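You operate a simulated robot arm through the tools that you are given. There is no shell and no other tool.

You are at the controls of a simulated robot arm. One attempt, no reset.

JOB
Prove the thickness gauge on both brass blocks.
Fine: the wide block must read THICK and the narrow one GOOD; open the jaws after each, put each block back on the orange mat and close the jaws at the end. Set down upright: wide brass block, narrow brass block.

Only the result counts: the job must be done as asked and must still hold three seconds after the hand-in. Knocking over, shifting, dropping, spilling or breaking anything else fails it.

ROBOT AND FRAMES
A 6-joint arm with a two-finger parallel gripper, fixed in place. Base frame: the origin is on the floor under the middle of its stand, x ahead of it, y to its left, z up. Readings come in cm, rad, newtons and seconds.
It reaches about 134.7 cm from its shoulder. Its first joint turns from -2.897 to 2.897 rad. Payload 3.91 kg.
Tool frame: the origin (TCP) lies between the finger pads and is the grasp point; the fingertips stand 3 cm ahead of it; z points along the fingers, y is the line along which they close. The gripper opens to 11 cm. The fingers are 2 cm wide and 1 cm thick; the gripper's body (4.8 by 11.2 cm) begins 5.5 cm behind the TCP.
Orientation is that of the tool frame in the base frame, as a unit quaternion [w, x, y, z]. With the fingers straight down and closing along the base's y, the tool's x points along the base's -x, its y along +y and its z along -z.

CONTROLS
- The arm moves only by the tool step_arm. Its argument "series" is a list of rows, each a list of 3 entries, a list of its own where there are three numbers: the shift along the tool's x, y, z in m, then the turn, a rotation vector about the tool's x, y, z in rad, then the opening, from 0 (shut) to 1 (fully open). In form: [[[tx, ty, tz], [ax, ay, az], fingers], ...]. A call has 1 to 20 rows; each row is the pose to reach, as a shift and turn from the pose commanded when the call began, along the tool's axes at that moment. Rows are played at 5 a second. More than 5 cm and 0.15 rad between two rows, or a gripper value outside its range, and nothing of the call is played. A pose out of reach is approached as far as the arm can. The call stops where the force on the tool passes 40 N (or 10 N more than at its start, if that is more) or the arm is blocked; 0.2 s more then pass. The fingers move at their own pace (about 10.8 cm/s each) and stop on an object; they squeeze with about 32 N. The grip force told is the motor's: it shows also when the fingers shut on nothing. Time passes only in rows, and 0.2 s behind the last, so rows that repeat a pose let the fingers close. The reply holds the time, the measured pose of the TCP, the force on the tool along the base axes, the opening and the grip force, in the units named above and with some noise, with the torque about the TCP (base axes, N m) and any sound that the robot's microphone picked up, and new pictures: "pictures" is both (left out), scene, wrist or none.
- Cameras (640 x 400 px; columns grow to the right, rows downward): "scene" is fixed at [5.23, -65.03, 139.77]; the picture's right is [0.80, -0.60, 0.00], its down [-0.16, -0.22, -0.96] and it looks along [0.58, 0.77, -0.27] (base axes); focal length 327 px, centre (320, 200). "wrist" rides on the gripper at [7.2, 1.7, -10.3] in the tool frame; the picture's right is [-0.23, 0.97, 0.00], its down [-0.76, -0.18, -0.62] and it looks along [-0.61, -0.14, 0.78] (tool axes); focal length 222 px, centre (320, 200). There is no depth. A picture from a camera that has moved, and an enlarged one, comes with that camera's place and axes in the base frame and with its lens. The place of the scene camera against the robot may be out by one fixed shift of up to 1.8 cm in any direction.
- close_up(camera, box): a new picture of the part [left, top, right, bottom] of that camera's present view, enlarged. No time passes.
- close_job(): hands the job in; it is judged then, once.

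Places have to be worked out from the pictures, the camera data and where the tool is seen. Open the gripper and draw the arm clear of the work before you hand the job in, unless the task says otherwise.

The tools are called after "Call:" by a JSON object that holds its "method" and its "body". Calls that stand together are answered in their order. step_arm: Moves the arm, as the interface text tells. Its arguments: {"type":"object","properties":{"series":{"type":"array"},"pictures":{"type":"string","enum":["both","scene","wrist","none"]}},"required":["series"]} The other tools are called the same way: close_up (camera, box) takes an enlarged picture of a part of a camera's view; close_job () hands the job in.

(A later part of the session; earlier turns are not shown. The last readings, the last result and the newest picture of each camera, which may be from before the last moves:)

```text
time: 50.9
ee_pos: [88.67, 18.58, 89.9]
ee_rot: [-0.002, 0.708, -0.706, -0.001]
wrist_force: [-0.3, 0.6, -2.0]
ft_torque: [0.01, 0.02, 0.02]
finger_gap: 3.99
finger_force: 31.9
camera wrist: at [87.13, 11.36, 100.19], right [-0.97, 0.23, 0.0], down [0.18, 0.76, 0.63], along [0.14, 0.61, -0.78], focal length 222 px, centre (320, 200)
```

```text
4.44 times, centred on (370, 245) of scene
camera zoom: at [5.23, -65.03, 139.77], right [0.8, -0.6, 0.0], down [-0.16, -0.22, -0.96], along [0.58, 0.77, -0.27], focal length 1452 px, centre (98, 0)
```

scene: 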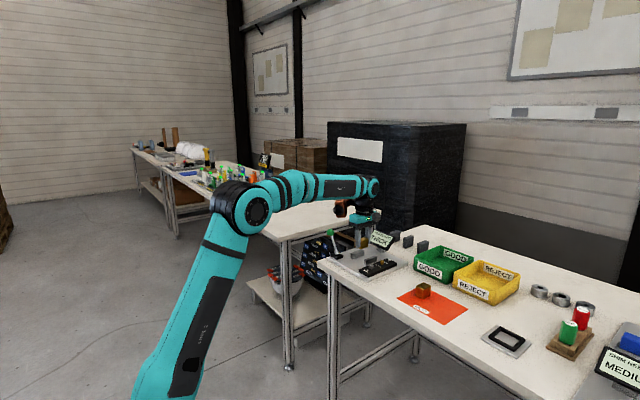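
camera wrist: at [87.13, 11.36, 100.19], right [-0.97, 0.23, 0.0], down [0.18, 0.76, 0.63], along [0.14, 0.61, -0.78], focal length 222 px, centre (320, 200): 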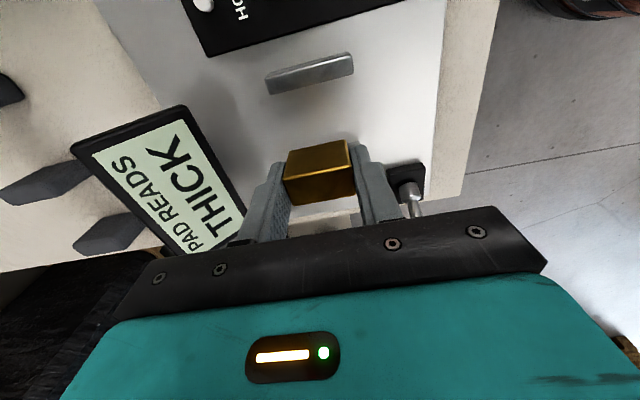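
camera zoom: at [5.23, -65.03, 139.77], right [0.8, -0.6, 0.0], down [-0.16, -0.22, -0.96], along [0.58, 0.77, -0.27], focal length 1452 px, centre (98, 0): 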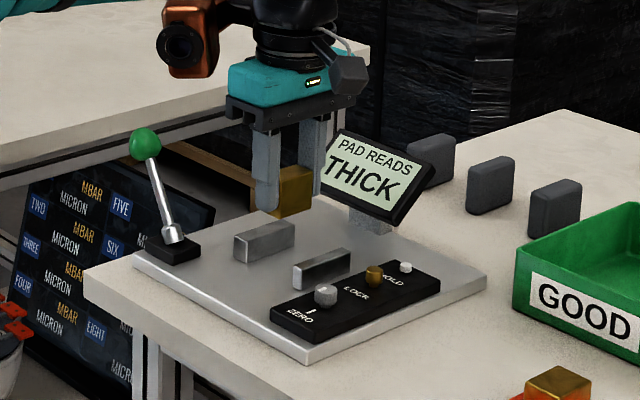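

The narrow block hangs at y≈17.4–19.3, clear of the fixed jaw. I lower it to just above the plate.

Call:
{"method": "step_arm", "body": {"series": [[[0, 0, 0.02], [0, 0, 0], 0], [[0, 0, 0.035], [0, 0, 0], 0], [[0, 0, 0.042], [0, 0, 0], 0], [[0, 0, 0.044], [0, 0, 0], 0], [[0, 0, 0.044], [0, 0, 0], 0]]}}

Call:
{"method": "close_up", "body": {"camera": "wrist", "box": [200, 20, 440, 220]}}

```text
time: 52.1
ee_pos: [88.7, 18.42, 85.54]
ee_rot: [-0.003, 0.708, -0.706, -0.002]
wrist_force: [-0.6, -0.3, -3.1]
ft_torque: [0.01, 0.01, -0.01]
finger_gap: 3.96
finger_force: 31.8
camera wrist: at [87.09, 11.21, 95.78], right [-0.97, 0.23, 0.0], down [0.18, 0.76, 0.63], along [0.14, 0.61, -0.78], focal length 222 px, centre (320, 200)
```

scene: 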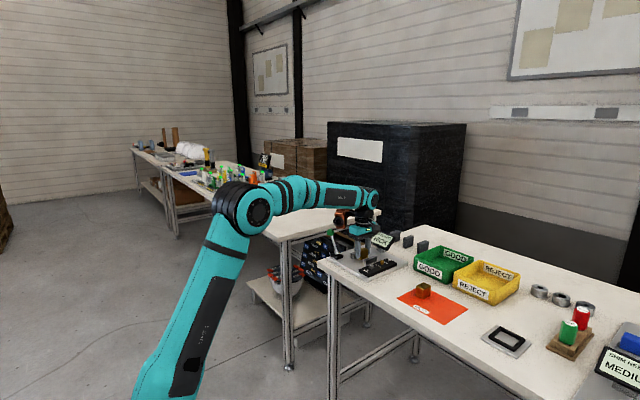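
wrist: 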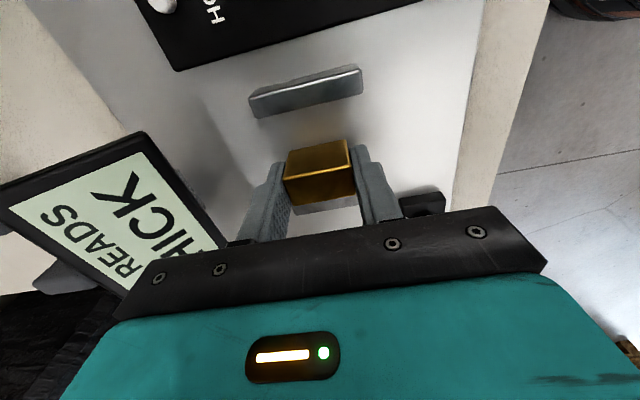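

```text
2.00 times, centred on (320, 120) of wrist
camera zoom: at [87.09, 11.21, 95.78], right [-0.97, 0.23, 0.0], down [0.18, 0.76, 0.63], along [0.14, 0.61, -0.78], focal length 444 px, centre (320, 360)
```

zoom: 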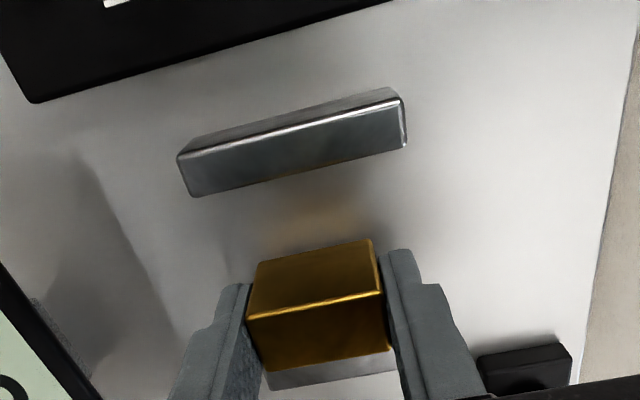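

Just above the plate, with no contact yet. I lower in fine steps.

Call:
{"method": "step_arm", "body": {"series": [[[0, 0, 0.001], [0, 0, 0], 0], [[0, 0, 0.002], [0, 0, 0], 0], [[0, 0, 0.003], [0, 0, 0], 0], [[0, 0, 0.003], [0, 0, 0], 0]], "pictures": "none"}}

```text
time: 53.1
ee_pos: [88.83, 18.41, 85.13]
ee_rot: [-0.001, 0.708, -0.706, 0.0]
wrist_force: [0.2, 0.3, -2.0]
ft_torque: [-0.01, 0.0, -0.01]
finger_gap: 3.96
finger_force: 32.1
```

Call:
{"method": "step_arm", "body": {"series": [[[0, 0, 0.0005], [0, 0, 0], 0], [[0, 0, 0.001], [0, 0, 0], 0], [[0, 0, 0.0015], [0, 0, 0], 0], [[0, 0, 0.0015], [0, 0, 0], 0]], "pictures": "none"}}

```text
time: 54.1
ee_pos: [88.67, 18.3, 85.13]
ee_rot: [-0.003, 0.707, -0.707, 0.0]
wrist_force: [3.3, 4.9, 12.1]
ft_torque: [0.11, 0.15, -0.09]
finger_gap: 3.97
finger_force: 32.3
```

Contact (12 N). I release and lift straight up to check the block.

Call:
{"method": "step_arm", "body": {"series": [[[0, 0, -0.0005], [0, 0, 0], 0.2], [[0, 0, -0.0005], [0, 0, 0], 0.6], [[0, 0, -0.0005], [0, 0, 0], 0.6], [[0, 0, -0.015], [0, 0, 0], 0.6], [[0, 0, -0.05], [0, 0, 0], 0.6], [[0, 0, -0.1], [0, 0, 0], 0.6], [[0, 0, -0.14], [0, 0, 0], 0.6], [[0, 0, -0.14], [0, 0, 0], 0.6]], "pictures": "wrist"}}

Call:
{"method": "close_up", "body": {"camera": "wrist", "box": [200, 20, 440, 220]}}

Call:
{"method": "close_up", "body": {"camera": "scene", "box": [310, 200, 430, 290]}}

```text
time: 55.9
ee_pos: [88.74, 18.52, 98.91]
ee_rot: [-0.002, 0.708, -0.706, -0.001]
wrist_force: [-0.2, -0.2, 0.2]
ft_torque: [0.01, -0.01, 0.0]
finger_gap: 6.58
finger_force: 0.0
camera wrist: at [86.98, 11.31, 109.22], right [-0.97, 0.23, 0.0], down [0.18, 0.76, 0.63], along [0.14, 0.61, -0.78], focal length 222 px, centre (320, 200)
```

wrist: 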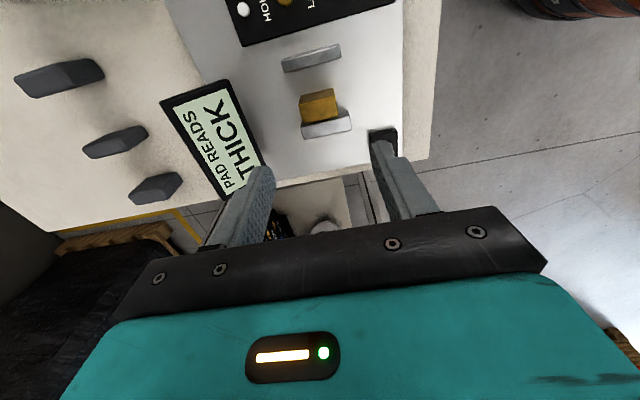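

```text
2.00 times, centred on (320, 120) of wrist
camera zoom: at [86.98, 11.31, 109.22], right [-0.97, 0.23, 0.0], down [0.18, 0.76, 0.63], along [0.14, 0.61, -0.78], focal length 444 px, centre (320, 360)
```

zoom: 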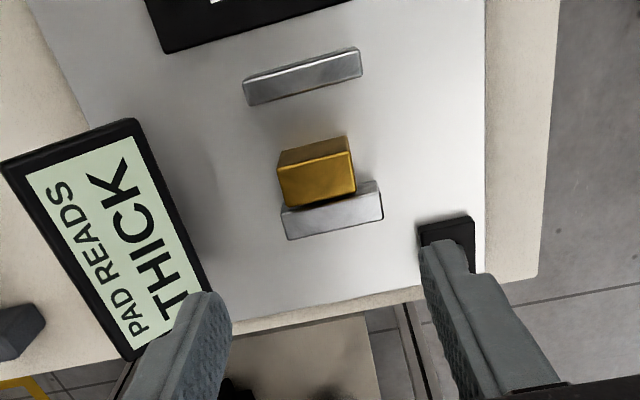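

```text
4.44 times, centred on (370, 245) of scene
camera zoom: at [5.23, -65.03, 139.77], right [0.8, -0.6, 0.0], down [-0.16, -0.22, -0.96], along [0.58, 0.77, -0.27], focal length 1452 px, centre (98, 0)
```

zoom: 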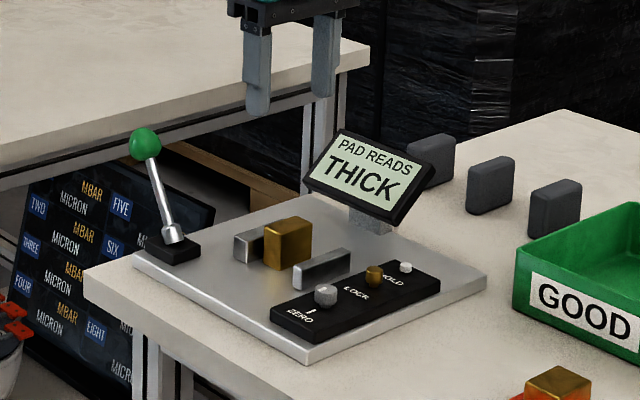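

The narrow block is in place, close to the fixed jaw. I close the fingers and go over the lever to its +y side again, then descend.

Call:
{"method": "step_arm", "body": {"series": [[[0, 0, 0], [0, 0, 0], 0.2], [[-0.03, 0.015, 0], [0, 0, 0], 0], [[-0.07, 0.035, 0], [0, 0, 0], 0], [[-0.11, 0.055, 0], [0, 0, 0], 0], [[-0.145, 0.07, 0], [0, 0, 0], 0], [[-0.161, 0.0705, 0], [0, 0, 0], 0], [[-0.161, 0.0705, 0], [0, 0, 0], 0], [[-0.161, 0.0705, 0.04], [0, 0, 0], 0], [[-0.161, 0.0705, 0.076], [0, 0, 0], 0], [[-0.161, 0.0705, 0.076], [0, 0, 0], 0]], "pictures": "wrist"}}

Call:
{"method": "close_up", "body": {"camera": "scene", "box": [310, 200, 430, 290]}}

```text
time: 58.1
ee_pos: [81.39, 34.52, 91.51]
ee_rot: [-0.002, 0.708, -0.706, 0.0]
wrist_force: [0.0, -0.7, 0.3]
ft_torque: [0.0, 0.0, 0.02]
finger_gap: 0.0
finger_force: 32.9
camera wrist: at [79.73, 27.3, 101.72], right [-0.97, 0.23, 0.0], down [0.18, 0.76, 0.63], along [0.14, 0.61, -0.78], focal length 222 px, centre (320, 200)
```

wrist: 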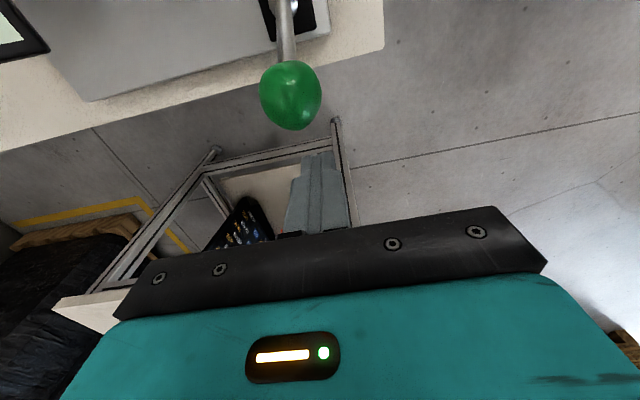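

```text
4.44 times, centred on (370, 245) of scene
camera zoom: at [5.23, -65.03, 139.77], right [0.8, -0.6, 0.0], down [-0.16, -0.22, -0.96], along [0.58, 0.77, -0.27], focal length 1452 px, centre (98, 0)
```

zoom: 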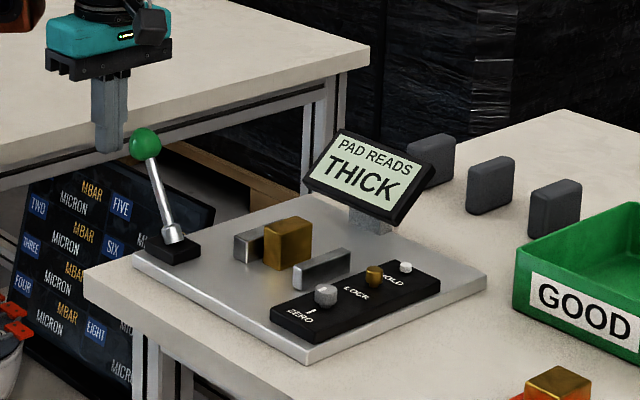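

I push the lever toward −y in half-centimetre steps, with the force limit as guard.

Call:
{"method": "step_arm", "body": {"series": [[[0.01, -0.003, 0], [0, 0, 0], 0], [[0.02, -0.003, 0], [0, 0, 0], 0], [[0.025, -0.003, 0], [0, 0, 0], 0], [[0.03, -0.003, 0], [0, 0, 0], 0], [[0.035, -0.003, 0], [0, 0, 0], 0], [[0.04, -0.003, 0], [0, 0, 0], 0], [[0.045, -0.003, 0], [0, 0, 0], 0], [[0.05, -0.003, 0], [0, 0, 0], 0], [[0.055, -0.003, 0], [0, 0, 0], 0], [[0.06, -0.003, 0], [0, 0, 0], 0], [[0.065, -0.003, 0], [0, 0, 0], 0], [[0.07, -0.003, 0], [0, 0, 0], 0], [[0.075, -0.003, 0], [0, 0, 0], 0], [[0.08, -0.003, 0], [0, 0, 0], 0], [[0.085, -0.003, 0], [0, 0, 0], 0], [[0.09, -0.003, 0], [0, 0, 0], 0], [[0.09, -0.003, 0], [0, 0, 0], 0]], "pictures": "wrist"}}

Call:
{"method": "close_up", "body": {"camera": "scene", "box": [310, 200, 430, 290]}}

Call:
{"method": "close_up", "body": {"camera": "wrist", "box": [120, 0, 350, 170]}}

```text
time: 61.7
ee_pos: [82.12, 25.37, 91.4]
ee_rot: [-0.002, 0.708, -0.707, -0.001]
wrist_force: [0.5, -0.2, -0.5]
ft_torque: [0.01, 0.01, -0.03]
finger_gap: 0.01
finger_force: 32.2
camera wrist: at [80.38, 18.2, 101.72], right [-0.97, 0.23, 0.0], down [0.18, 0.76, 0.63], along [0.14, 0.61, -0.78], focal length 222 px, centre (320, 200)
```

wrist: 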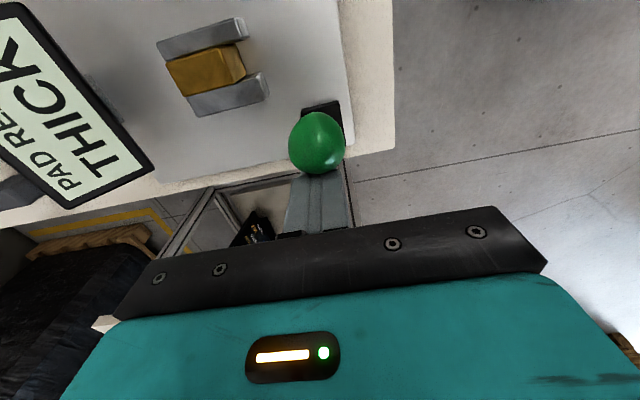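

```text
4.44 times, centred on (370, 245) of scene
camera zoom: at [5.23, -65.03, 139.77], right [0.8, -0.6, 0.0], down [-0.16, -0.22, -0.96], along [0.58, 0.77, -0.27], focal length 1452 px, centre (98, 0)
```

zoom: 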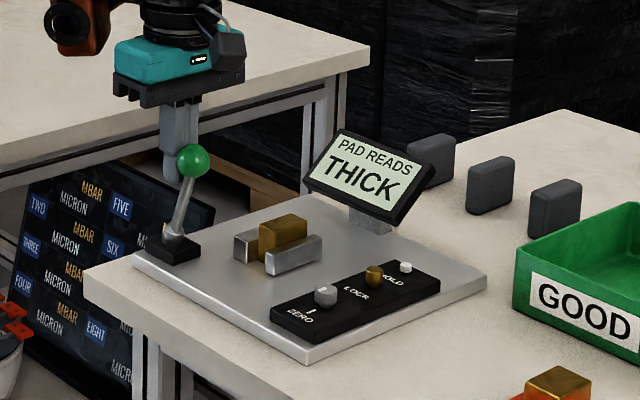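

```text
2.35 times, centred on (235, 85) of wrist
camera zoom: at [80.38, 18.2, 101.72], right [-0.97, 0.23, 0.0], down [0.18, 0.76, 0.63], along [0.14, 0.61, -0.78], focal length 523 px, centre (520, 471)
```

zoom: 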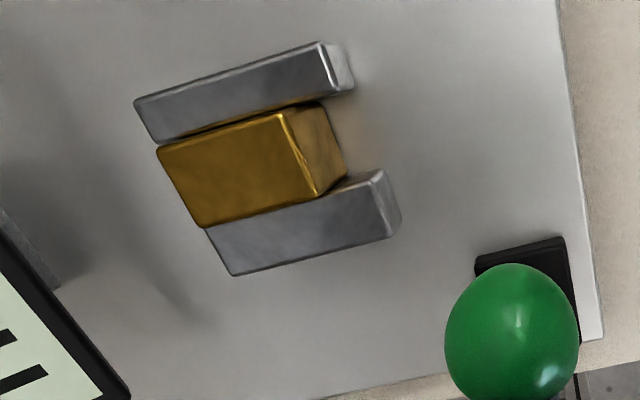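

The jaw is nearly on the narrow block. I continue in 3 mm steps to the end of the lever's travel.

Call:
{"method": "step_arm", "body": {"series": [[[0.003, 0, 0], [0, 0, 0], 0], [[0.006, 0, 0], [0, 0, 0], 0], [[0.009, 0, 0], [0, 0, 0], 0], [[0.011, 0, 0], [0, 0, 0], 0], [[0.011, 0, 0], [0, 0, 0], 0]], "pictures": "wrist"}}

Call:
{"method": "close_up", "body": {"camera": "scene", "box": [310, 200, 430, 290]}}

Call:
{"method": "close_up", "body": {"camera": "wrist", "box": [120, 0, 350, 170]}}

```text
time: 62.9
ee_pos: [81.89, 24.29, 91.44]
ee_rot: [-0.002, 0.708, -0.707, -0.001]
wrist_force: [2.9, 9.1, 1.9]
ft_torque: [0.21, -0.05, 0.0]
finger_gap: 0.0
finger_force: 32.2
camera wrist: at [80.26, 17.17, 101.68], right [-0.97, 0.23, 0.0], down [0.17, 0.76, 0.63], along [0.14, 0.61, -0.78], focal length 222 px, centre (320, 200)
```

wrist: 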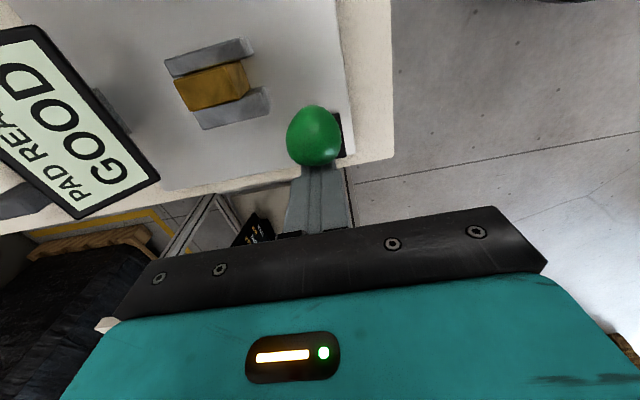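

```text
4.44 times, centred on (370, 245) of scene
camera zoom: at [5.23, -65.03, 139.77], right [0.8, -0.6, 0.0], down [-0.16, -0.22, -0.96], along [0.58, 0.77, -0.27], focal length 1452 px, centre (98, 0)
```

zoom: 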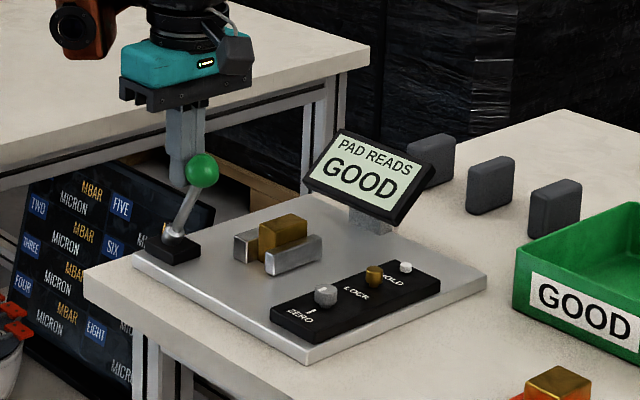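

```text
2.35 times, centred on (235, 85) of wrist
camera zoom: at [80.26, 17.17, 101.68], right [-0.97, 0.23, 0.0], down [0.17, 0.76, 0.63], along [0.14, 0.61, -0.78], focal length 523 px, centre (520, 471)
```

zoom: 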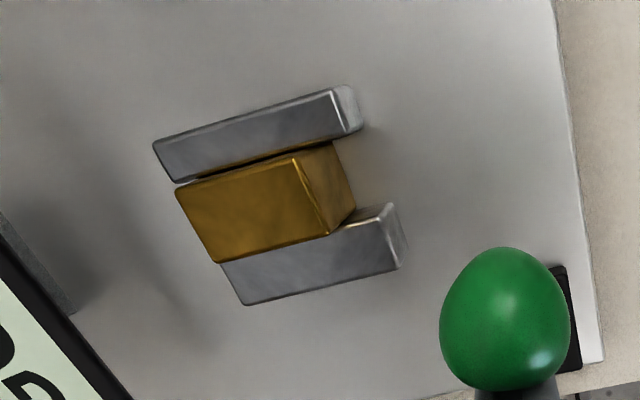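

The narrow block reads GOOD. I back off, pause briefly, then go over the ball to its −y side to reopen the jaws.

Call:
{"method": "step_arm", "body": {"series": [[[-0.008, 0, 0], [0, 0, 0], 0], [[-0.02, 0, 0], [0, 0, 0], 0], [[-0.02, 0, 0], [0, 0, 0], 0], [[-0.02, 0, 0], [0, 0, 0], 0], [[-0.02, 0, -0.04], [0, 0, 0], 0], [[-0.02, 0, -0.08], [0, 0, 0], 0], [[0.01, 0, -0.08], [0, 0, 0], 0], [[0.045, 0, -0.08], [0, 0, 0], 0], [[0.075, 0, -0.08], [0, 0, 0], 0], [[0.075, 0, -0.08], [0, 0, 0], 0], [[0.075, 0, -0.04], [0, 0, 0], 0], [[0.075, 0, -0.002], [0, 0, 0], 0], [[0.075, 0, -0.002], [0, 0, 0], 0]], "pictures": "wrist"}}

Call:
{"method": "close_up", "body": {"camera": "scene", "box": [310, 200, 430, 290]}}

```text
time: 65.7
ee_pos: [81.81, 16.81, 91.38]
ee_rot: [-0.002, 0.708, -0.706, -0.001]
wrist_force: [-0.1, 0.2, -0.3]
ft_torque: [0.01, 0.0, 0.04]
finger_gap: 0.01
finger_force: 31.4
camera wrist: at [80.19, 9.69, 101.64], right [-0.97, 0.23, 0.0], down [0.18, 0.76, 0.63], along [0.14, 0.61, -0.78], focal length 222 px, centre (320, 200)
```

wrist: 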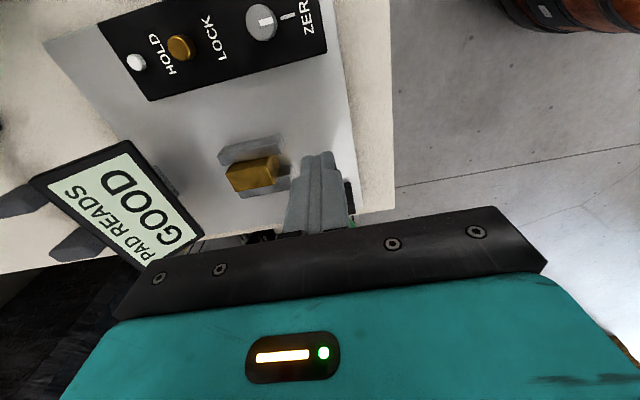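

```text
4.44 times, centred on (370, 245) of scene
camera zoom: at [5.23, -65.03, 139.77], right [0.8, -0.6, 0.0], down [-0.16, -0.22, -0.96], along [0.58, 0.77, -0.27], focal length 1452 px, centre (98, 0)
```

zoom: 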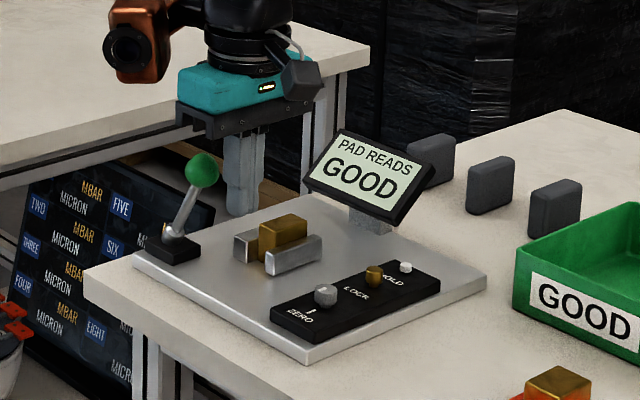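

GOOD still shows with the lever at rest. I push the lever toward +y to its open stop.

Call:
{"method": "step_arm", "body": {"series": [[[-0.01, 0, 0], [0, 0, 0], 0], [[-0.02, 0, 0], [0, 0, 0], 0], [[-0.026, 0, 0], [0, 0, 0], 0], [[-0.032, 0, 0], [0, 0, 0], 0], [[-0.038, 0, 0], [0, 0, 0], 0], [[-0.044, 0, 0], [0, 0, 0], 0], [[-0.05, 0, 0], [0, 0, 0], 0], [[-0.056, 0, 0], [0, 0, 0], 0], [[-0.062, 0, 0], [0, 0, 0], 0], [[-0.068, 0, 0], [0, 0, 0], 0], [[-0.074, 0, 0], [0, 0, 0], 0], [[-0.08, 0, 0], [0, 0, 0], 0], [[-0.086, 0, 0], [0, 0, 0], 0], [[-0.092, 0, 0], [0, 0, 0], 0], [[-0.097, 0, 0], [0, 0, 0], 0], [[-0.1, 0, 0], [0, 0, 0], 0], [[-0.1025, 0, 0], [0, 0, 0], 0], [[-0.1025, 0, 0], [0, 0, 0], 0]], "pictures": "wrist"}}

Call:
{"method": "close_up", "body": {"camera": "scene", "box": [310, 200, 430, 290]}}

```text
time: 69.5
ee_pos: [82.08, 26.84, 91.63]
ee_rot: [0.002, -0.707, 0.707, 0.0]
wrist_force: [1.4, -8.2, 0.7]
ft_torque: [-0.27, -0.01, 0.01]
finger_gap: 0.0
finger_force: 31.8
camera wrist: at [80.34, 19.71, 101.99], right [-0.97, 0.23, 0.0], down [0.18, 0.76, 0.63], along [0.14, 0.61, -0.78], focal length 222 px, centre (320, 200)
```

wrist: 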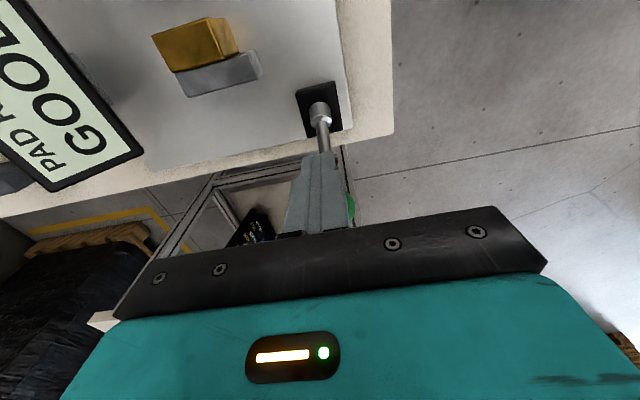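

```text
4.44 times, centred on (370, 245) of scene
camera zoom: at [5.23, -65.03, 139.77], right [0.8, -0.6, 0.0], down [-0.16, -0.22, -0.96], along [0.58, 0.77, -0.27], focal length 1452 px, centre (98, 0)
```

zoom: 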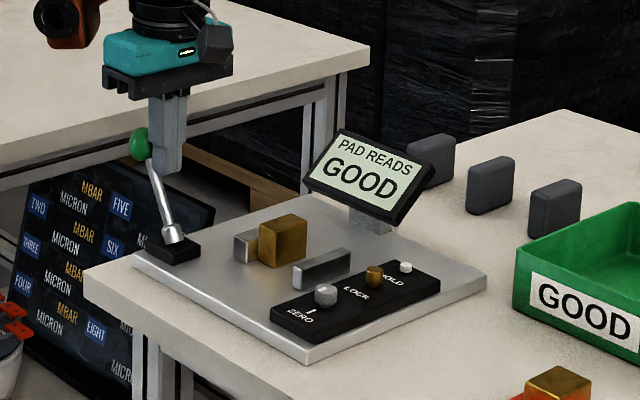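

The lever is against its open stop again and the jaw has returned. I press 1.5 mm more to be sure, then back off, lift and go above the narrow block.

Call:
{"method": "step_arm", "body": {"series": [[[-0.0015, 0, 0], [0, 0, 0], 0], [[-0.0015, 0, 0], [0, 0, 0], 0], [[0.01, 0, 0], [0, 0, 0], 0], [[0.01, 0, -0.04], [0, 0, 0], 0], [[0.01, 0, -0.08], [0, 0, 0], 0], [[0.03, -0.025, -0.08], [0, 0, 0], 0], [[0.055, -0.05, -0.08], [0, 0, 0], 0.3], [[0.08, -0.068, -0.08], [0, 0, 0], 0.65], [[0.08, -0.068, -0.08], [0, 0, 0], 0.65]], "pictures": "wrist"}}

Call:
{"method": "close_up", "body": {"camera": "wrist", "box": [200, 20, 440, 220]}}

Call:
{"method": "close_up", "body": {"camera": "scene", "box": [310, 200, 430, 290]}}

```text
time: 71.5
ee_pos: [88.82, 18.83, 99.52]
ee_rot: [-0.002, 0.708, -0.707, -0.001]
wrist_force: [-0.3, -0.9, -0.9]
ft_torque: [0.02, -0.02, 0.0]
finger_gap: 7.18
finger_force: 0.0
camera wrist: at [87.14, 11.61, 109.9], right [-0.97, 0.23, 0.0], down [0.18, 0.76, 0.63], along [0.14, 0.61, -0.78], focal length 222 px, centre (320, 200)
```

wrist: 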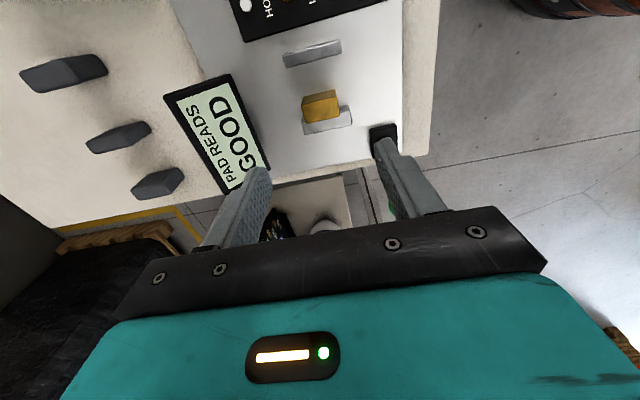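

```text
2.00 times, centred on (320, 120) of wrist
camera zoom: at [87.14, 11.61, 109.9], right [-0.97, 0.23, 0.0], down [0.18, 0.76, 0.63], along [0.14, 0.61, -0.78], focal length 444 px, centre (320, 360)
```

zoom: 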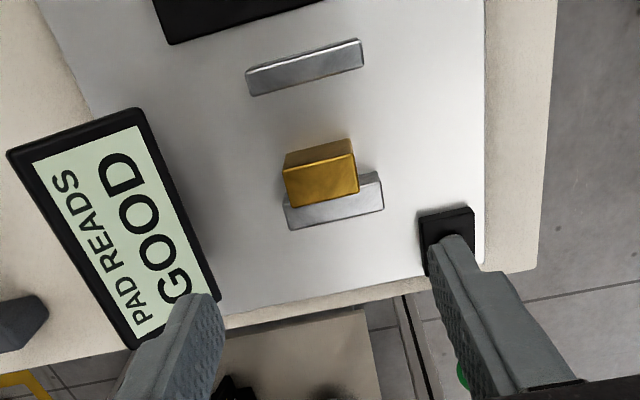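

```text
4.44 times, centred on (370, 245) of scene
camera zoom: at [5.23, -65.03, 139.77], right [0.8, -0.6, 0.0], down [-0.16, -0.22, -0.96], along [0.58, 0.77, -0.27], focal length 1452 px, centre (98, 0)
```

zoom: 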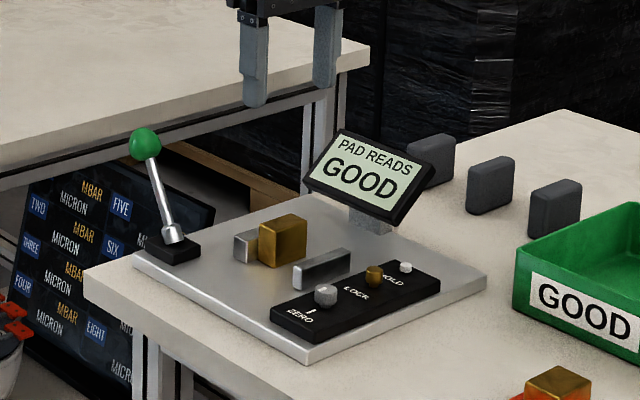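

The narrow block is at x≈88.6, y 17.85–19.85, touching the fixed jaw. I descend with the fingers at y≈18.4 (0.5 cm clear of that jaw).

Call:
{"method": "step_arm", "body": {"series": [[[0.0045, 0.0015, 0.04], [0, 0, 0], 0.65], [[0.0045, 0.0015, 0.08], [0, 0, 0], 0.65], [[0.0045, 0.0015, 0.115], [0, 0, 0], 0.65], [[0.0045, 0.0015, 0.135], [0, 0, 0], 0.65], [[0.0045, 0.0015, 0.1435], [0, 0, 0], 0.65], [[0.0045, 0.0015, 0.1435], [0, 0, 0], 0.65]], "pictures": "wrist"}}

Call:
{"method": "close_up", "body": {"camera": "wrist", "box": [200, 20, 440, 220]}}

```text
time: 72.9
ee_pos: [88.53, 18.58, 85.37]
ee_rot: [-0.002, 0.707, -0.707, 0.0]
wrist_force: [-0.5, -0.1, -0.3]
ft_torque: [0.02, 0.02, 0.02]
finger_gap: 7.13
finger_force: 0.0
camera wrist: at [86.88, 11.46, 95.61], right [-0.97, 0.23, 0.0], down [0.18, 0.76, 0.63], along [0.14, 0.61, -0.78], focal length 222 px, centre (320, 200)
```

wrist: 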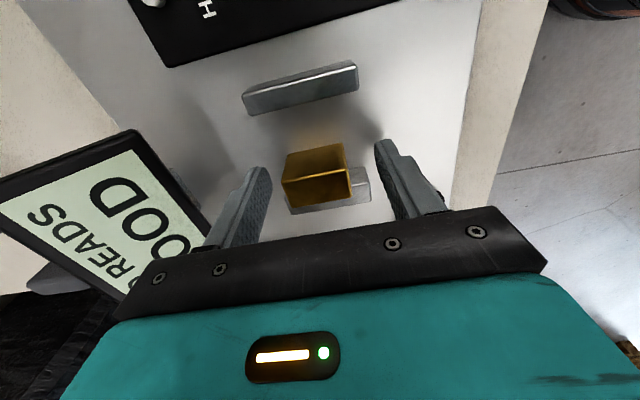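

```text
2.00 times, centred on (320, 120) of wrist
camera zoom: at [86.88, 11.46, 95.61], right [-0.97, 0.23, 0.0], down [0.18, 0.76, 0.63], along [0.14, 0.61, -0.78], focal length 444 px, centre (320, 360)
```

zoom: 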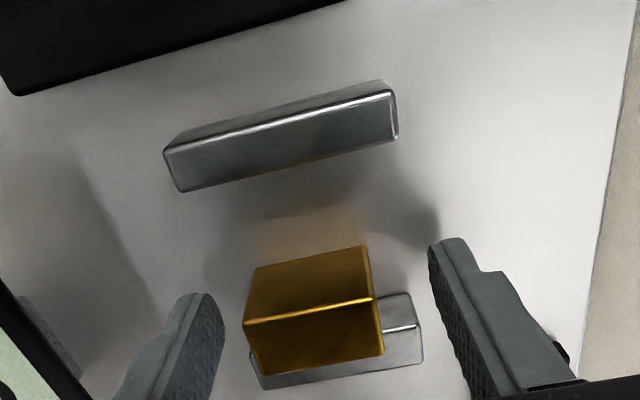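

The fingers straddle the block just as before. I close the grip.

Call:
{"method": "step_arm", "body": {"series": [[[0, 0, 0], [0, 0, 0], 0.45], [[0, 0, 0], [0, 0, 0], 0.25], [[0, 0, 0], [0, 0, 0], 0], [[0, 0, 0], [0, 0, 0], 0], [[0, 0, 0], [0, 0, 0], 0]], "pictures": "wrist"}}

Call:
{"method": "close_up", "body": {"camera": "wrist", "box": [200, 20, 440, 220]}}

```text
time: 74.1
ee_pos: [88.61, 18.59, 85.34]
ee_rot: [-0.001, 0.708, -0.706, 0.0]
wrist_force: [0.4, -1.3, 0.3]
ft_torque: [-0.06, 0.01, 0.02]
finger_gap: 3.97
finger_force: 31.8
camera wrist: at [86.88, 11.45, 95.63], right [-0.97, 0.23, 0.0], down [0.18, 0.76, 0.63], along [0.14, 0.61, -0.78], focal length 222 px, centre (320, 200)
```

wrist: 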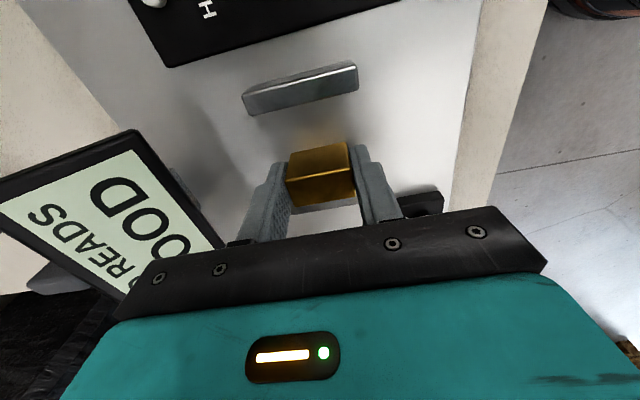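

```text
2.00 times, centred on (320, 120) of wrist
camera zoom: at [86.88, 11.45, 95.63], right [-0.97, 0.23, 0.0], down [0.18, 0.76, 0.63], along [0.14, 0.61, -0.78], focal length 444 px, centre (320, 360)
```

zoom: 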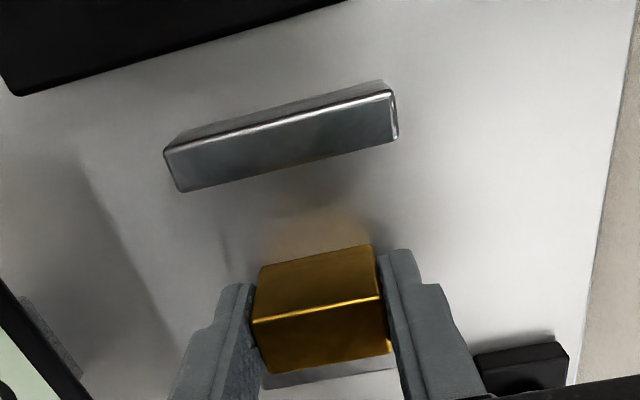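

Gripped. I lift the narrow block and carry it back to its spot on the orange mat, stopping about half a centimetre above it.

Call:
{"method": "step_arm", "body": {"series": [[[0, 0, -0.02], [0, 0, 0], 0], [[0, 0, -0.06], [0, 0, 0], 0], [[0, 0, -0.1], [0, 0, 0], 0], [[0.01, 0.001, -0.12], [0, 0, 0], 0], [[0.05, 0.002, -0.12], [0, 0, 0], 0], [[0.095, 0.004, -0.12], [0, 0, 0], 0], [[0.14, 0.006, -0.12], [0, 0, 0], 0], [[0.185, 0.008, -0.12], [0, 0, 0], 0], [[0.23, 0.01, -0.12], [0, 0, 0], 0], [[0.275, 0.012, -0.12], [0, 0, 0], 0], [[0.32, 0.014, -0.12], [0, 0, 0], 0], [[0.355, 0.015, -0.12], [0, 0, 0], 0], [[0.376, 0.015, -0.12], [0, 0, 0], 0], [[0.376, 0.015, -0.12], [0, 0, 0], 0], [[0.376, 0.015, -0.08], [0, 0, 0], 0], [[0.376, 0.015, -0.04], [0, 0, 0], 0], [[0.376, 0.015, -0.01], [0, 0, 0], 0], [[0.376, 0.015, 0.003], [0, 0, 0], 0], [[0.376, 0.015, 0.008], [0, 0, 0], 0], [[0.376, 0.015, 0.008], [0, 0, 0], 0]]}}

Call:
{"method": "close_up", "body": {"camera": "wrist", "box": [200, 20, 440, 220]}}

Call:
{"method": "close_up", "body": {"camera": "scene", "box": [340, 220, 490, 330]}}

```text
time: 78.3
ee_pos: [87.23, -18.88, 84.38]
ee_rot: [-0.001, 0.708, -0.706, -0.001]
wrist_force: [-0.1, 0.2, -2.5]
ft_torque: [-0.03, -0.02, -0.03]
finger_gap: 3.99
finger_force: 32.3
camera wrist: at [85.55, -26.22, 94.58], right [-0.97, 0.23, 0.0], down [0.18, 0.76, 0.63], along [0.14, 0.61, -0.78], focal length 222 px, centre (320, 200)
```

scene: 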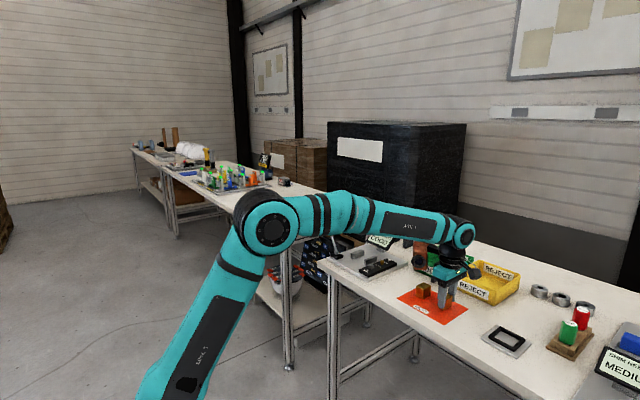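
wrist: 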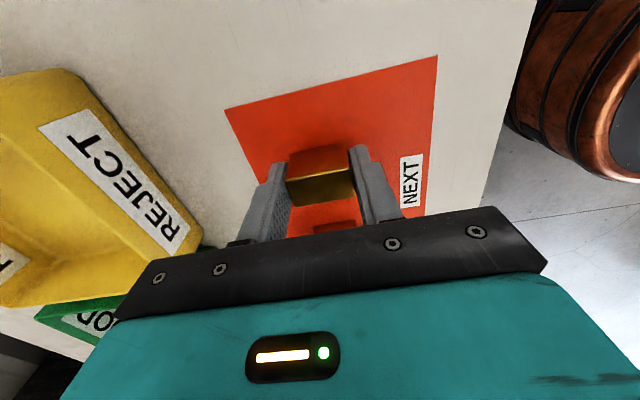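

```text
2.00 times, centred on (320, 120) of wrist
camera zoom: at [85.55, -26.22, 94.58], right [-0.97, 0.23, 0.0], down [0.18, 0.76, 0.63], along [0.14, 0.61, -0.78], focal length 444 px, centre (320, 360)
```

zoom: 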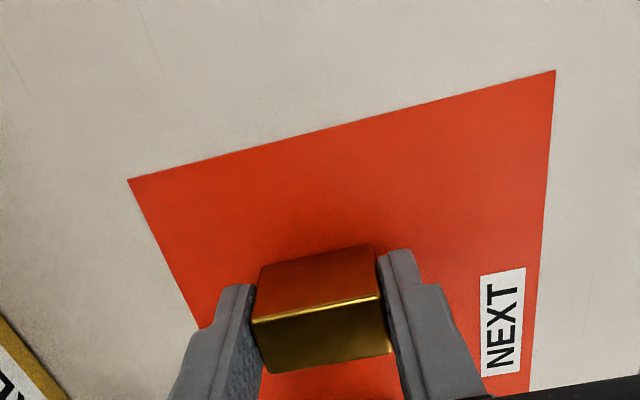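

```text
3.64 times, centred on (415, 275) of scene
camera zoom: at [5.23, -65.03, 139.77], right [0.8, -0.6, 0.0], down [-0.16, -0.22, -0.96], along [0.58, 0.77, -0.27], focal length 1188 px, centre (-26, -73)
```

zoom: 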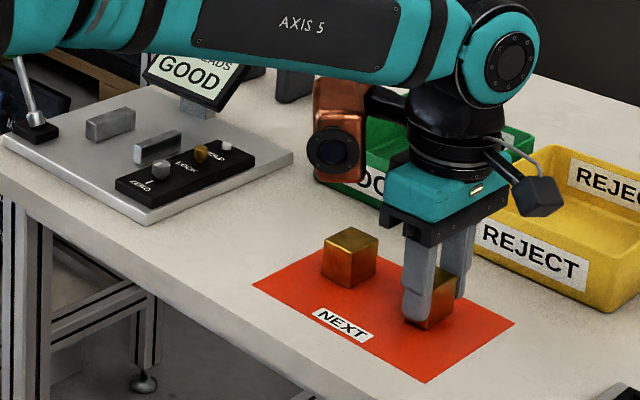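

The block is over the mat near its original spot. I lower in fine steps until I feel contact.

Call:
{"method": "step_arm", "body": {"series": [[[0, 0, 0.001], [0, 0, 0], 0], [[0, 0, 0.002], [0, 0, 0], 0], [[0, 0, 0.003], [0, 0, 0], 0], [[0, 0, 0.003], [0, 0, 0], 0]], "pictures": "none"}}

```text
time: 79.3
ee_pos: [87.31, -19.01, 83.95]
ee_rot: [-0.001, 0.707, -0.707, 0.0]
wrist_force: [-0.1, 0.5, -2.0]
ft_torque: [-0.01, 0.02, 0.01]
finger_gap: 3.95
finger_force: 31.7
```

Call:
{"method": "step_arm", "body": {"series": [[[0, 0, 0.0005], [0, 0, 0], 0], [[0, 0, 0.001], [0, 0, 0], 0], [[0, 0, 0.0015], [0, 0, 0], 0], [[0, 0, 0.0015], [0, 0, 0], 0]], "pictures": "none"}}

```text
time: 80.3
ee_pos: [87.34, -18.94, 83.88]
ee_rot: [-0.003, 0.707, -0.707, 0.0]
wrist_force: [7.2, -2.6, 18.4]
ft_torque: [-0.04, 0.12, 0.0]
finger_gap: 3.96
finger_force: 31.8
```

Contact (18 N). I ease off half a millimetre, release, and lift straight up.

Call:
{"method": "step_arm", "body": {"series": [[[0, 0, -0.0008], [0, 0, 0], 0], [[0, 0, -0.0008], [0, 0, 0], 0.3], [[0, 0, -0.0008], [0, 0, 0], 0.65], [[0, 0, -0.0008], [0, 0, 0], 0.65], [[0, 0, -0.015], [0, 0, 0], 0.65], [[0, 0, -0.05], [0, 0, 0], 0.65], [[0, 0, -0.1], [0, 0, 0], 0.65], [[0, 0, -0.14], [0, 0, 0], 0.65], [[0, 0, -0.15], [0, 0, 0], 0.65], [[0, 0, -0.15], [0, 0, 0], 0.65]]}}

Call:
{"method": "close_up", "body": {"camera": "scene", "box": [340, 220, 490, 330]}}

Call:
{"method": "close_up", "body": {"camera": "wrist", "box": [230, 20, 420, 220]}}

```text
time: 82.5
ee_pos: [87.24, -19.35, 98.77]
ee_rot: [-0.002, 0.707, -0.707, 0.0]
wrist_force: [-0.3, -0.4, 1.1]
ft_torque: [0.03, 0.02, -0.01]
finger_gap: 7.16
finger_force: 0.0
camera wrist: at [85.5, -26.39, 109.03], right [-0.97, 0.23, 0.0], down [0.18, 0.76, 0.63], along [0.14, 0.61, -0.78], focal length 222 px, centre (320, 200)
```

scene: 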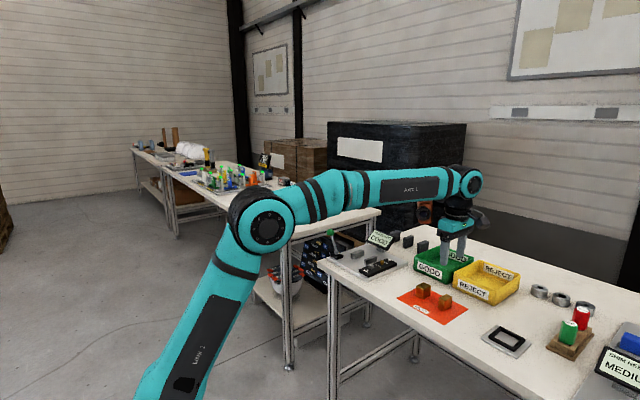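
wrist: 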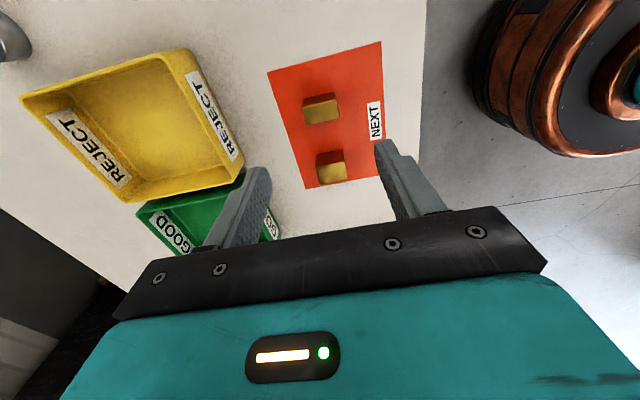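

```text
3.64 times, centred on (415, 275) of scene
camera zoom: at [5.23, -65.03, 139.77], right [0.8, -0.6, 0.0], down [-0.16, -0.22, -0.96], along [0.58, 0.77, -0.27], focal length 1188 px, centre (-26, -73)
```

zoom: 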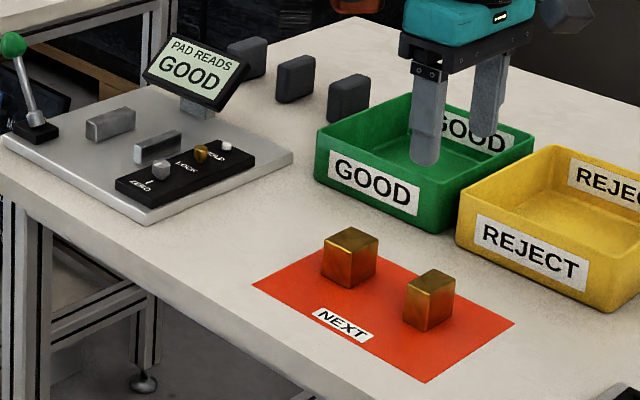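

```text
2.00 times, centred on (325, 120) of wrist
camera zoom: at [85.5, -26.39, 109.03], right [-0.97, 0.23, 0.0], down [0.18, 0.76, 0.63], along [0.14, 0.61, -0.78], focal length 444 px, centre (310, 360)
```

zoom: 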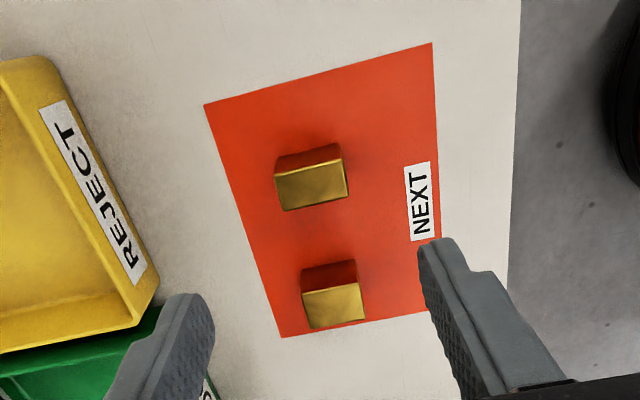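

Both blocks stand upright on the mat. Last, the jaws must be closed: I close the fingers and travel high to the +y side of the lever ball, then descend there.

Call:
{"method": "step_arm", "body": {"series": [[[-0.02, 0.002, -0.005], [0, 0, 0], 0.3], [[-0.06, 0.006, -0.01], [0, 0, 0], 0], [[-0.105, 0.011, -0.01], [0, 0, 0], 0], [[-0.15, 0.016, -0.01], [0, 0, 0], 0], [[-0.195, 0.021, -0.01], [0, 0, 0], 0], [[-0.24, 0.026, -0.01], [0, 0, 0], 0], [[-0.285, 0.031, -0.01], [0, 0, 0], 0], [[-0.33, 0.036, -0.01], [0, 0, 0], 0], [[-0.375, 0.041, -0.01], [0, 0, 0], 0], [[-0.42, 0.046, -0.01], [0, 0, 0], 0], [[-0.465, 0.051, -0.01], [0, 0, 0], 0], [[-0.51, 0.056, -0.01], [0, 0, 0], 0], [[-0.537, 0.056, -0.01], [0, 0, 0], 0], [[-0.537, 0.056, -0.01], [0, 0, 0], 0], [[-0.537, 0.056, 0.03], [0, 0, 0], 0], [[-0.537, 0.056, 0.06], [0, 0, 0], 0], [[-0.537, 0.056, 0.074], [0, 0, 0], 0], [[-0.537, 0.056, 0.074], [0, 0, 0], 0]]}}

Call:
{"method": "close_up", "body": {"camera": "scene", "box": [310, 200, 430, 290]}}

```text
time: 86.3
ee_pos: [81.46, 34.6, 91.66]
ee_rot: [-0.002, 0.708, -0.707, -0.001]
wrist_force: [-0.1, -1.0, 0.6]
ft_torque: [0.04, -0.01, 0.01]
finger_gap: 0.02
finger_force: 32.3
camera wrist: at [79.86, 27.46, 101.97], right [-0.97, 0.23, 0.0], down [0.18, 0.76, 0.63], along [0.14, 0.61, -0.78], focal length 222 px, centre (320, 200)
```

scene: 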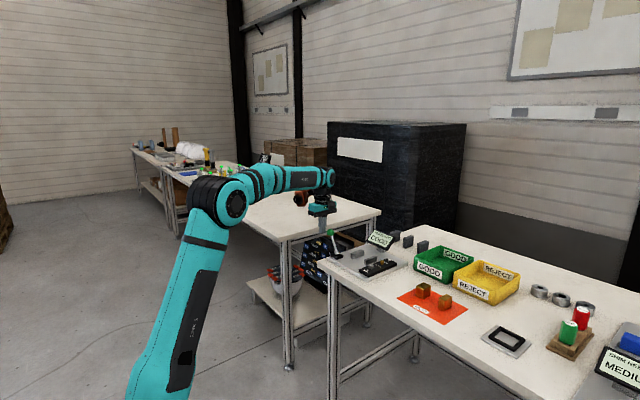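
wrist: 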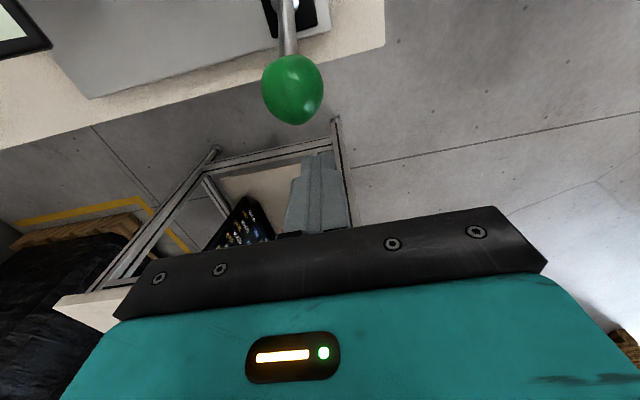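

```text
4.44 times, centred on (370, 245) of scene
camera zoom: at [5.23, -65.03, 139.77], right [0.8, -0.6, 0.0], down [-0.16, -0.22, -0.96], along [0.58, 0.77, -0.27], focal length 1452 px, centre (98, 0)
```

zoom: 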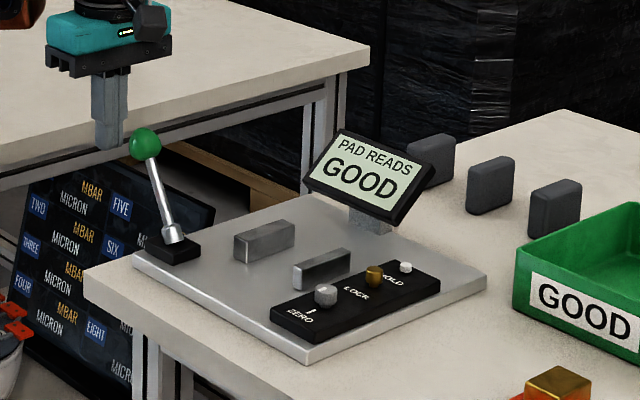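

The gauge is empty and open. I push the lever toward −y in half-centimetre steps to close the jaws.

Call:
{"method": "step_arm", "body": {"series": [[[0.01, -0.002, 0.001], [0, 0, 0], 0], [[0.02, -0.002, 0.001], [0, 0, 0], 0], [[0.025, -0.002, 0.001], [0, 0, 0], 0], [[0.03, -0.002, 0.001], [0, 0, 0], 0], [[0.035, -0.002, 0.001], [0, 0, 0], 0], [[0.04, -0.002, 0.001], [0, 0, 0], 0], [[0.045, -0.002, 0.001], [0, 0, 0], 0], [[0.05, -0.002, 0.001], [0, 0, 0], 0], [[0.055, -0.002, 0.001], [0, 0, 0], 0], [[0.06, -0.002, 0.001], [0, 0, 0], 0], [[0.065, -0.002, 0.001], [0, 0, 0], 0], [[0.07, -0.002, 0.001], [0, 0, 0], 0], [[0.075, -0.002, 0.001], [0, 0, 0], 0], [[0.08, -0.002, 0.001], [0, 0, 0], 0], [[0.085, -0.002, 0.001], [0, 0, 0], 0], [[0.09, -0.002, 0.001], [0, 0, 0], 0], [[0.095, -0.002, 0.001], [0, 0, 0], 0], [[0.098, -0.002, 0.001], [0, 0, 0], 0], [[0.098, -0.002, 0.001], [0, 0, 0], 0]], "pictures": "wrist"}}

Call:
{"method": "close_up", "body": {"camera": "scene", "box": [310, 200, 430, 290]}}

Call:
{"method": "close_up", "body": {"camera": "wrist", "box": [120, 0, 350, 170]}}

```text
time: 90.3
ee_pos: [81.82, 24.75, 91.5]
ee_rot: [-0.002, 0.708, -0.706, 0.0]
wrist_force: [0.2, 0.0, 0.0]
ft_torque: [0.01, 0.02, -0.05]
finger_gap: 0.01
finger_force: 31.8
camera wrist: at [80.12, 17.69, 101.8], right [-0.97, 0.23, 0.0], down [0.18, 0.76, 0.63], along [0.14, 0.61, -0.78], focal length 222 px, centre (320, 200)
```

wrist: 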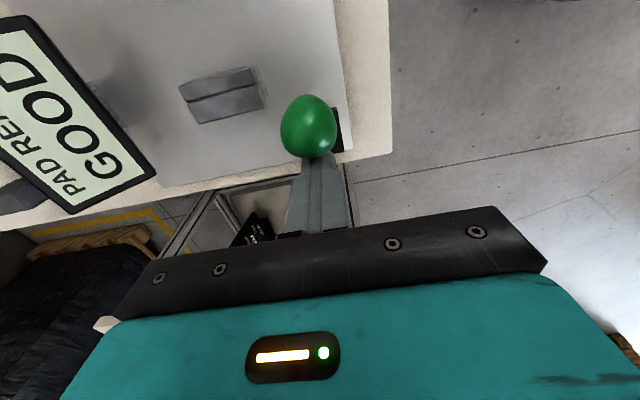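

```text
4.44 times, centred on (370, 245) of scene
camera zoom: at [5.23, -65.03, 139.77], right [0.8, -0.6, 0.0], down [-0.16, -0.22, -0.96], along [0.58, 0.77, -0.27], focal length 1452 px, centre (98, 0)
```

zoom: 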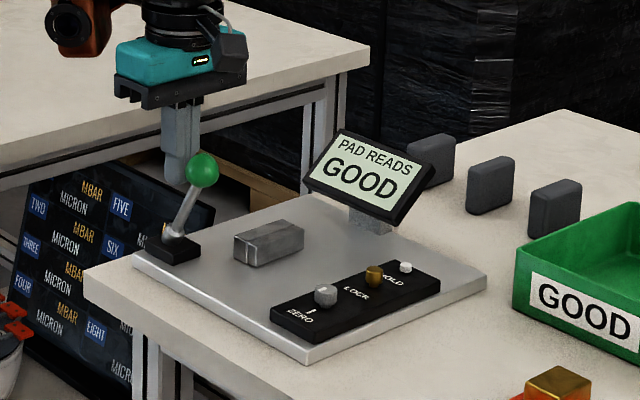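

```text
2.35 times, centred on (235, 85) of wrist
camera zoom: at [80.12, 17.69, 101.8], right [-0.97, 0.23, 0.0], down [0.18, 0.76, 0.63], along [0.14, 0.61, -0.78], focal length 523 px, centre (520, 471)
```

zoom: 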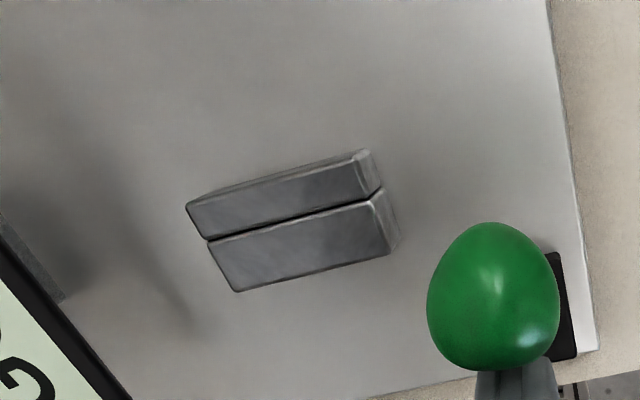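

The jaws are visually shut; the lever has a few millimetres left to its end stop. I press it home gently.

Call:
{"method": "step_arm", "body": {"series": [[[0.002, 0, 0], [0, 0, 0], 0], [[0.004, 0, 0], [0, 0, 0], 0], [[0.0055, 0, 0], [0, 0, 0], 0], [[0.0055, 0, 0], [0, 0, 0], 0]], "pictures": "wrist"}}

Call:
{"method": "close_up", "body": {"camera": "scene", "box": [310, 200, 430, 290]}}

```text
time: 91.3
ee_pos: [81.73, 24.26, 91.53]
ee_rot: [-0.002, 0.708, -0.707, -0.001]
wrist_force: [1.3, 0.3, 0.5]
ft_torque: [0.01, -0.02, -0.02]
finger_gap: 0.0
finger_force: 32.3
camera wrist: at [80.13, 17.17, 101.76], right [-0.97, 0.23, 0.0], down [0.18, 0.76, 0.63], along [0.14, 0.61, -0.78], focal length 222 px, centre (320, 200)
```

wrist: 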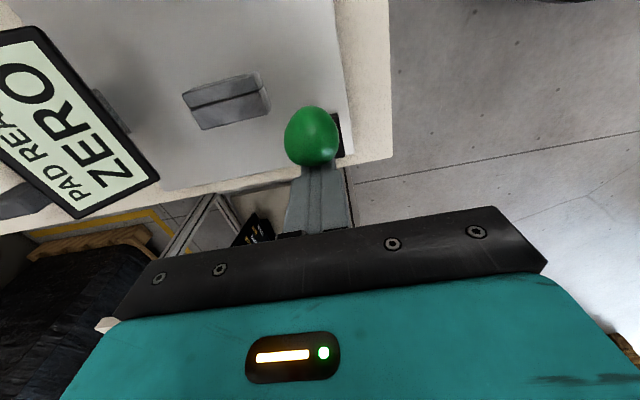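

```text
4.44 times, centred on (370, 245) of scene
camera zoom: at [5.23, -65.03, 139.77], right [0.8, -0.6, 0.0], down [-0.16, -0.22, -0.96], along [0.58, 0.77, -0.27], focal length 1452 px, centre (98, 0)
```

zoom: 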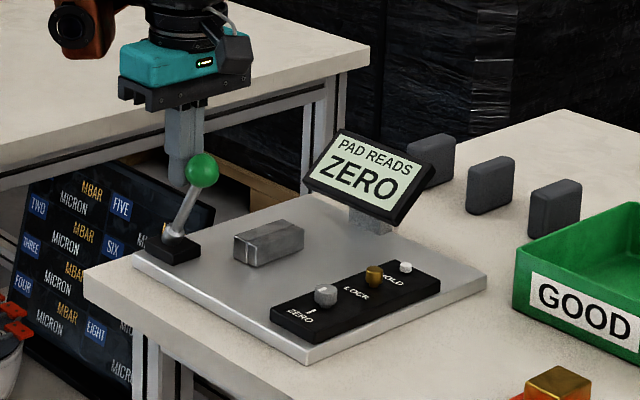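

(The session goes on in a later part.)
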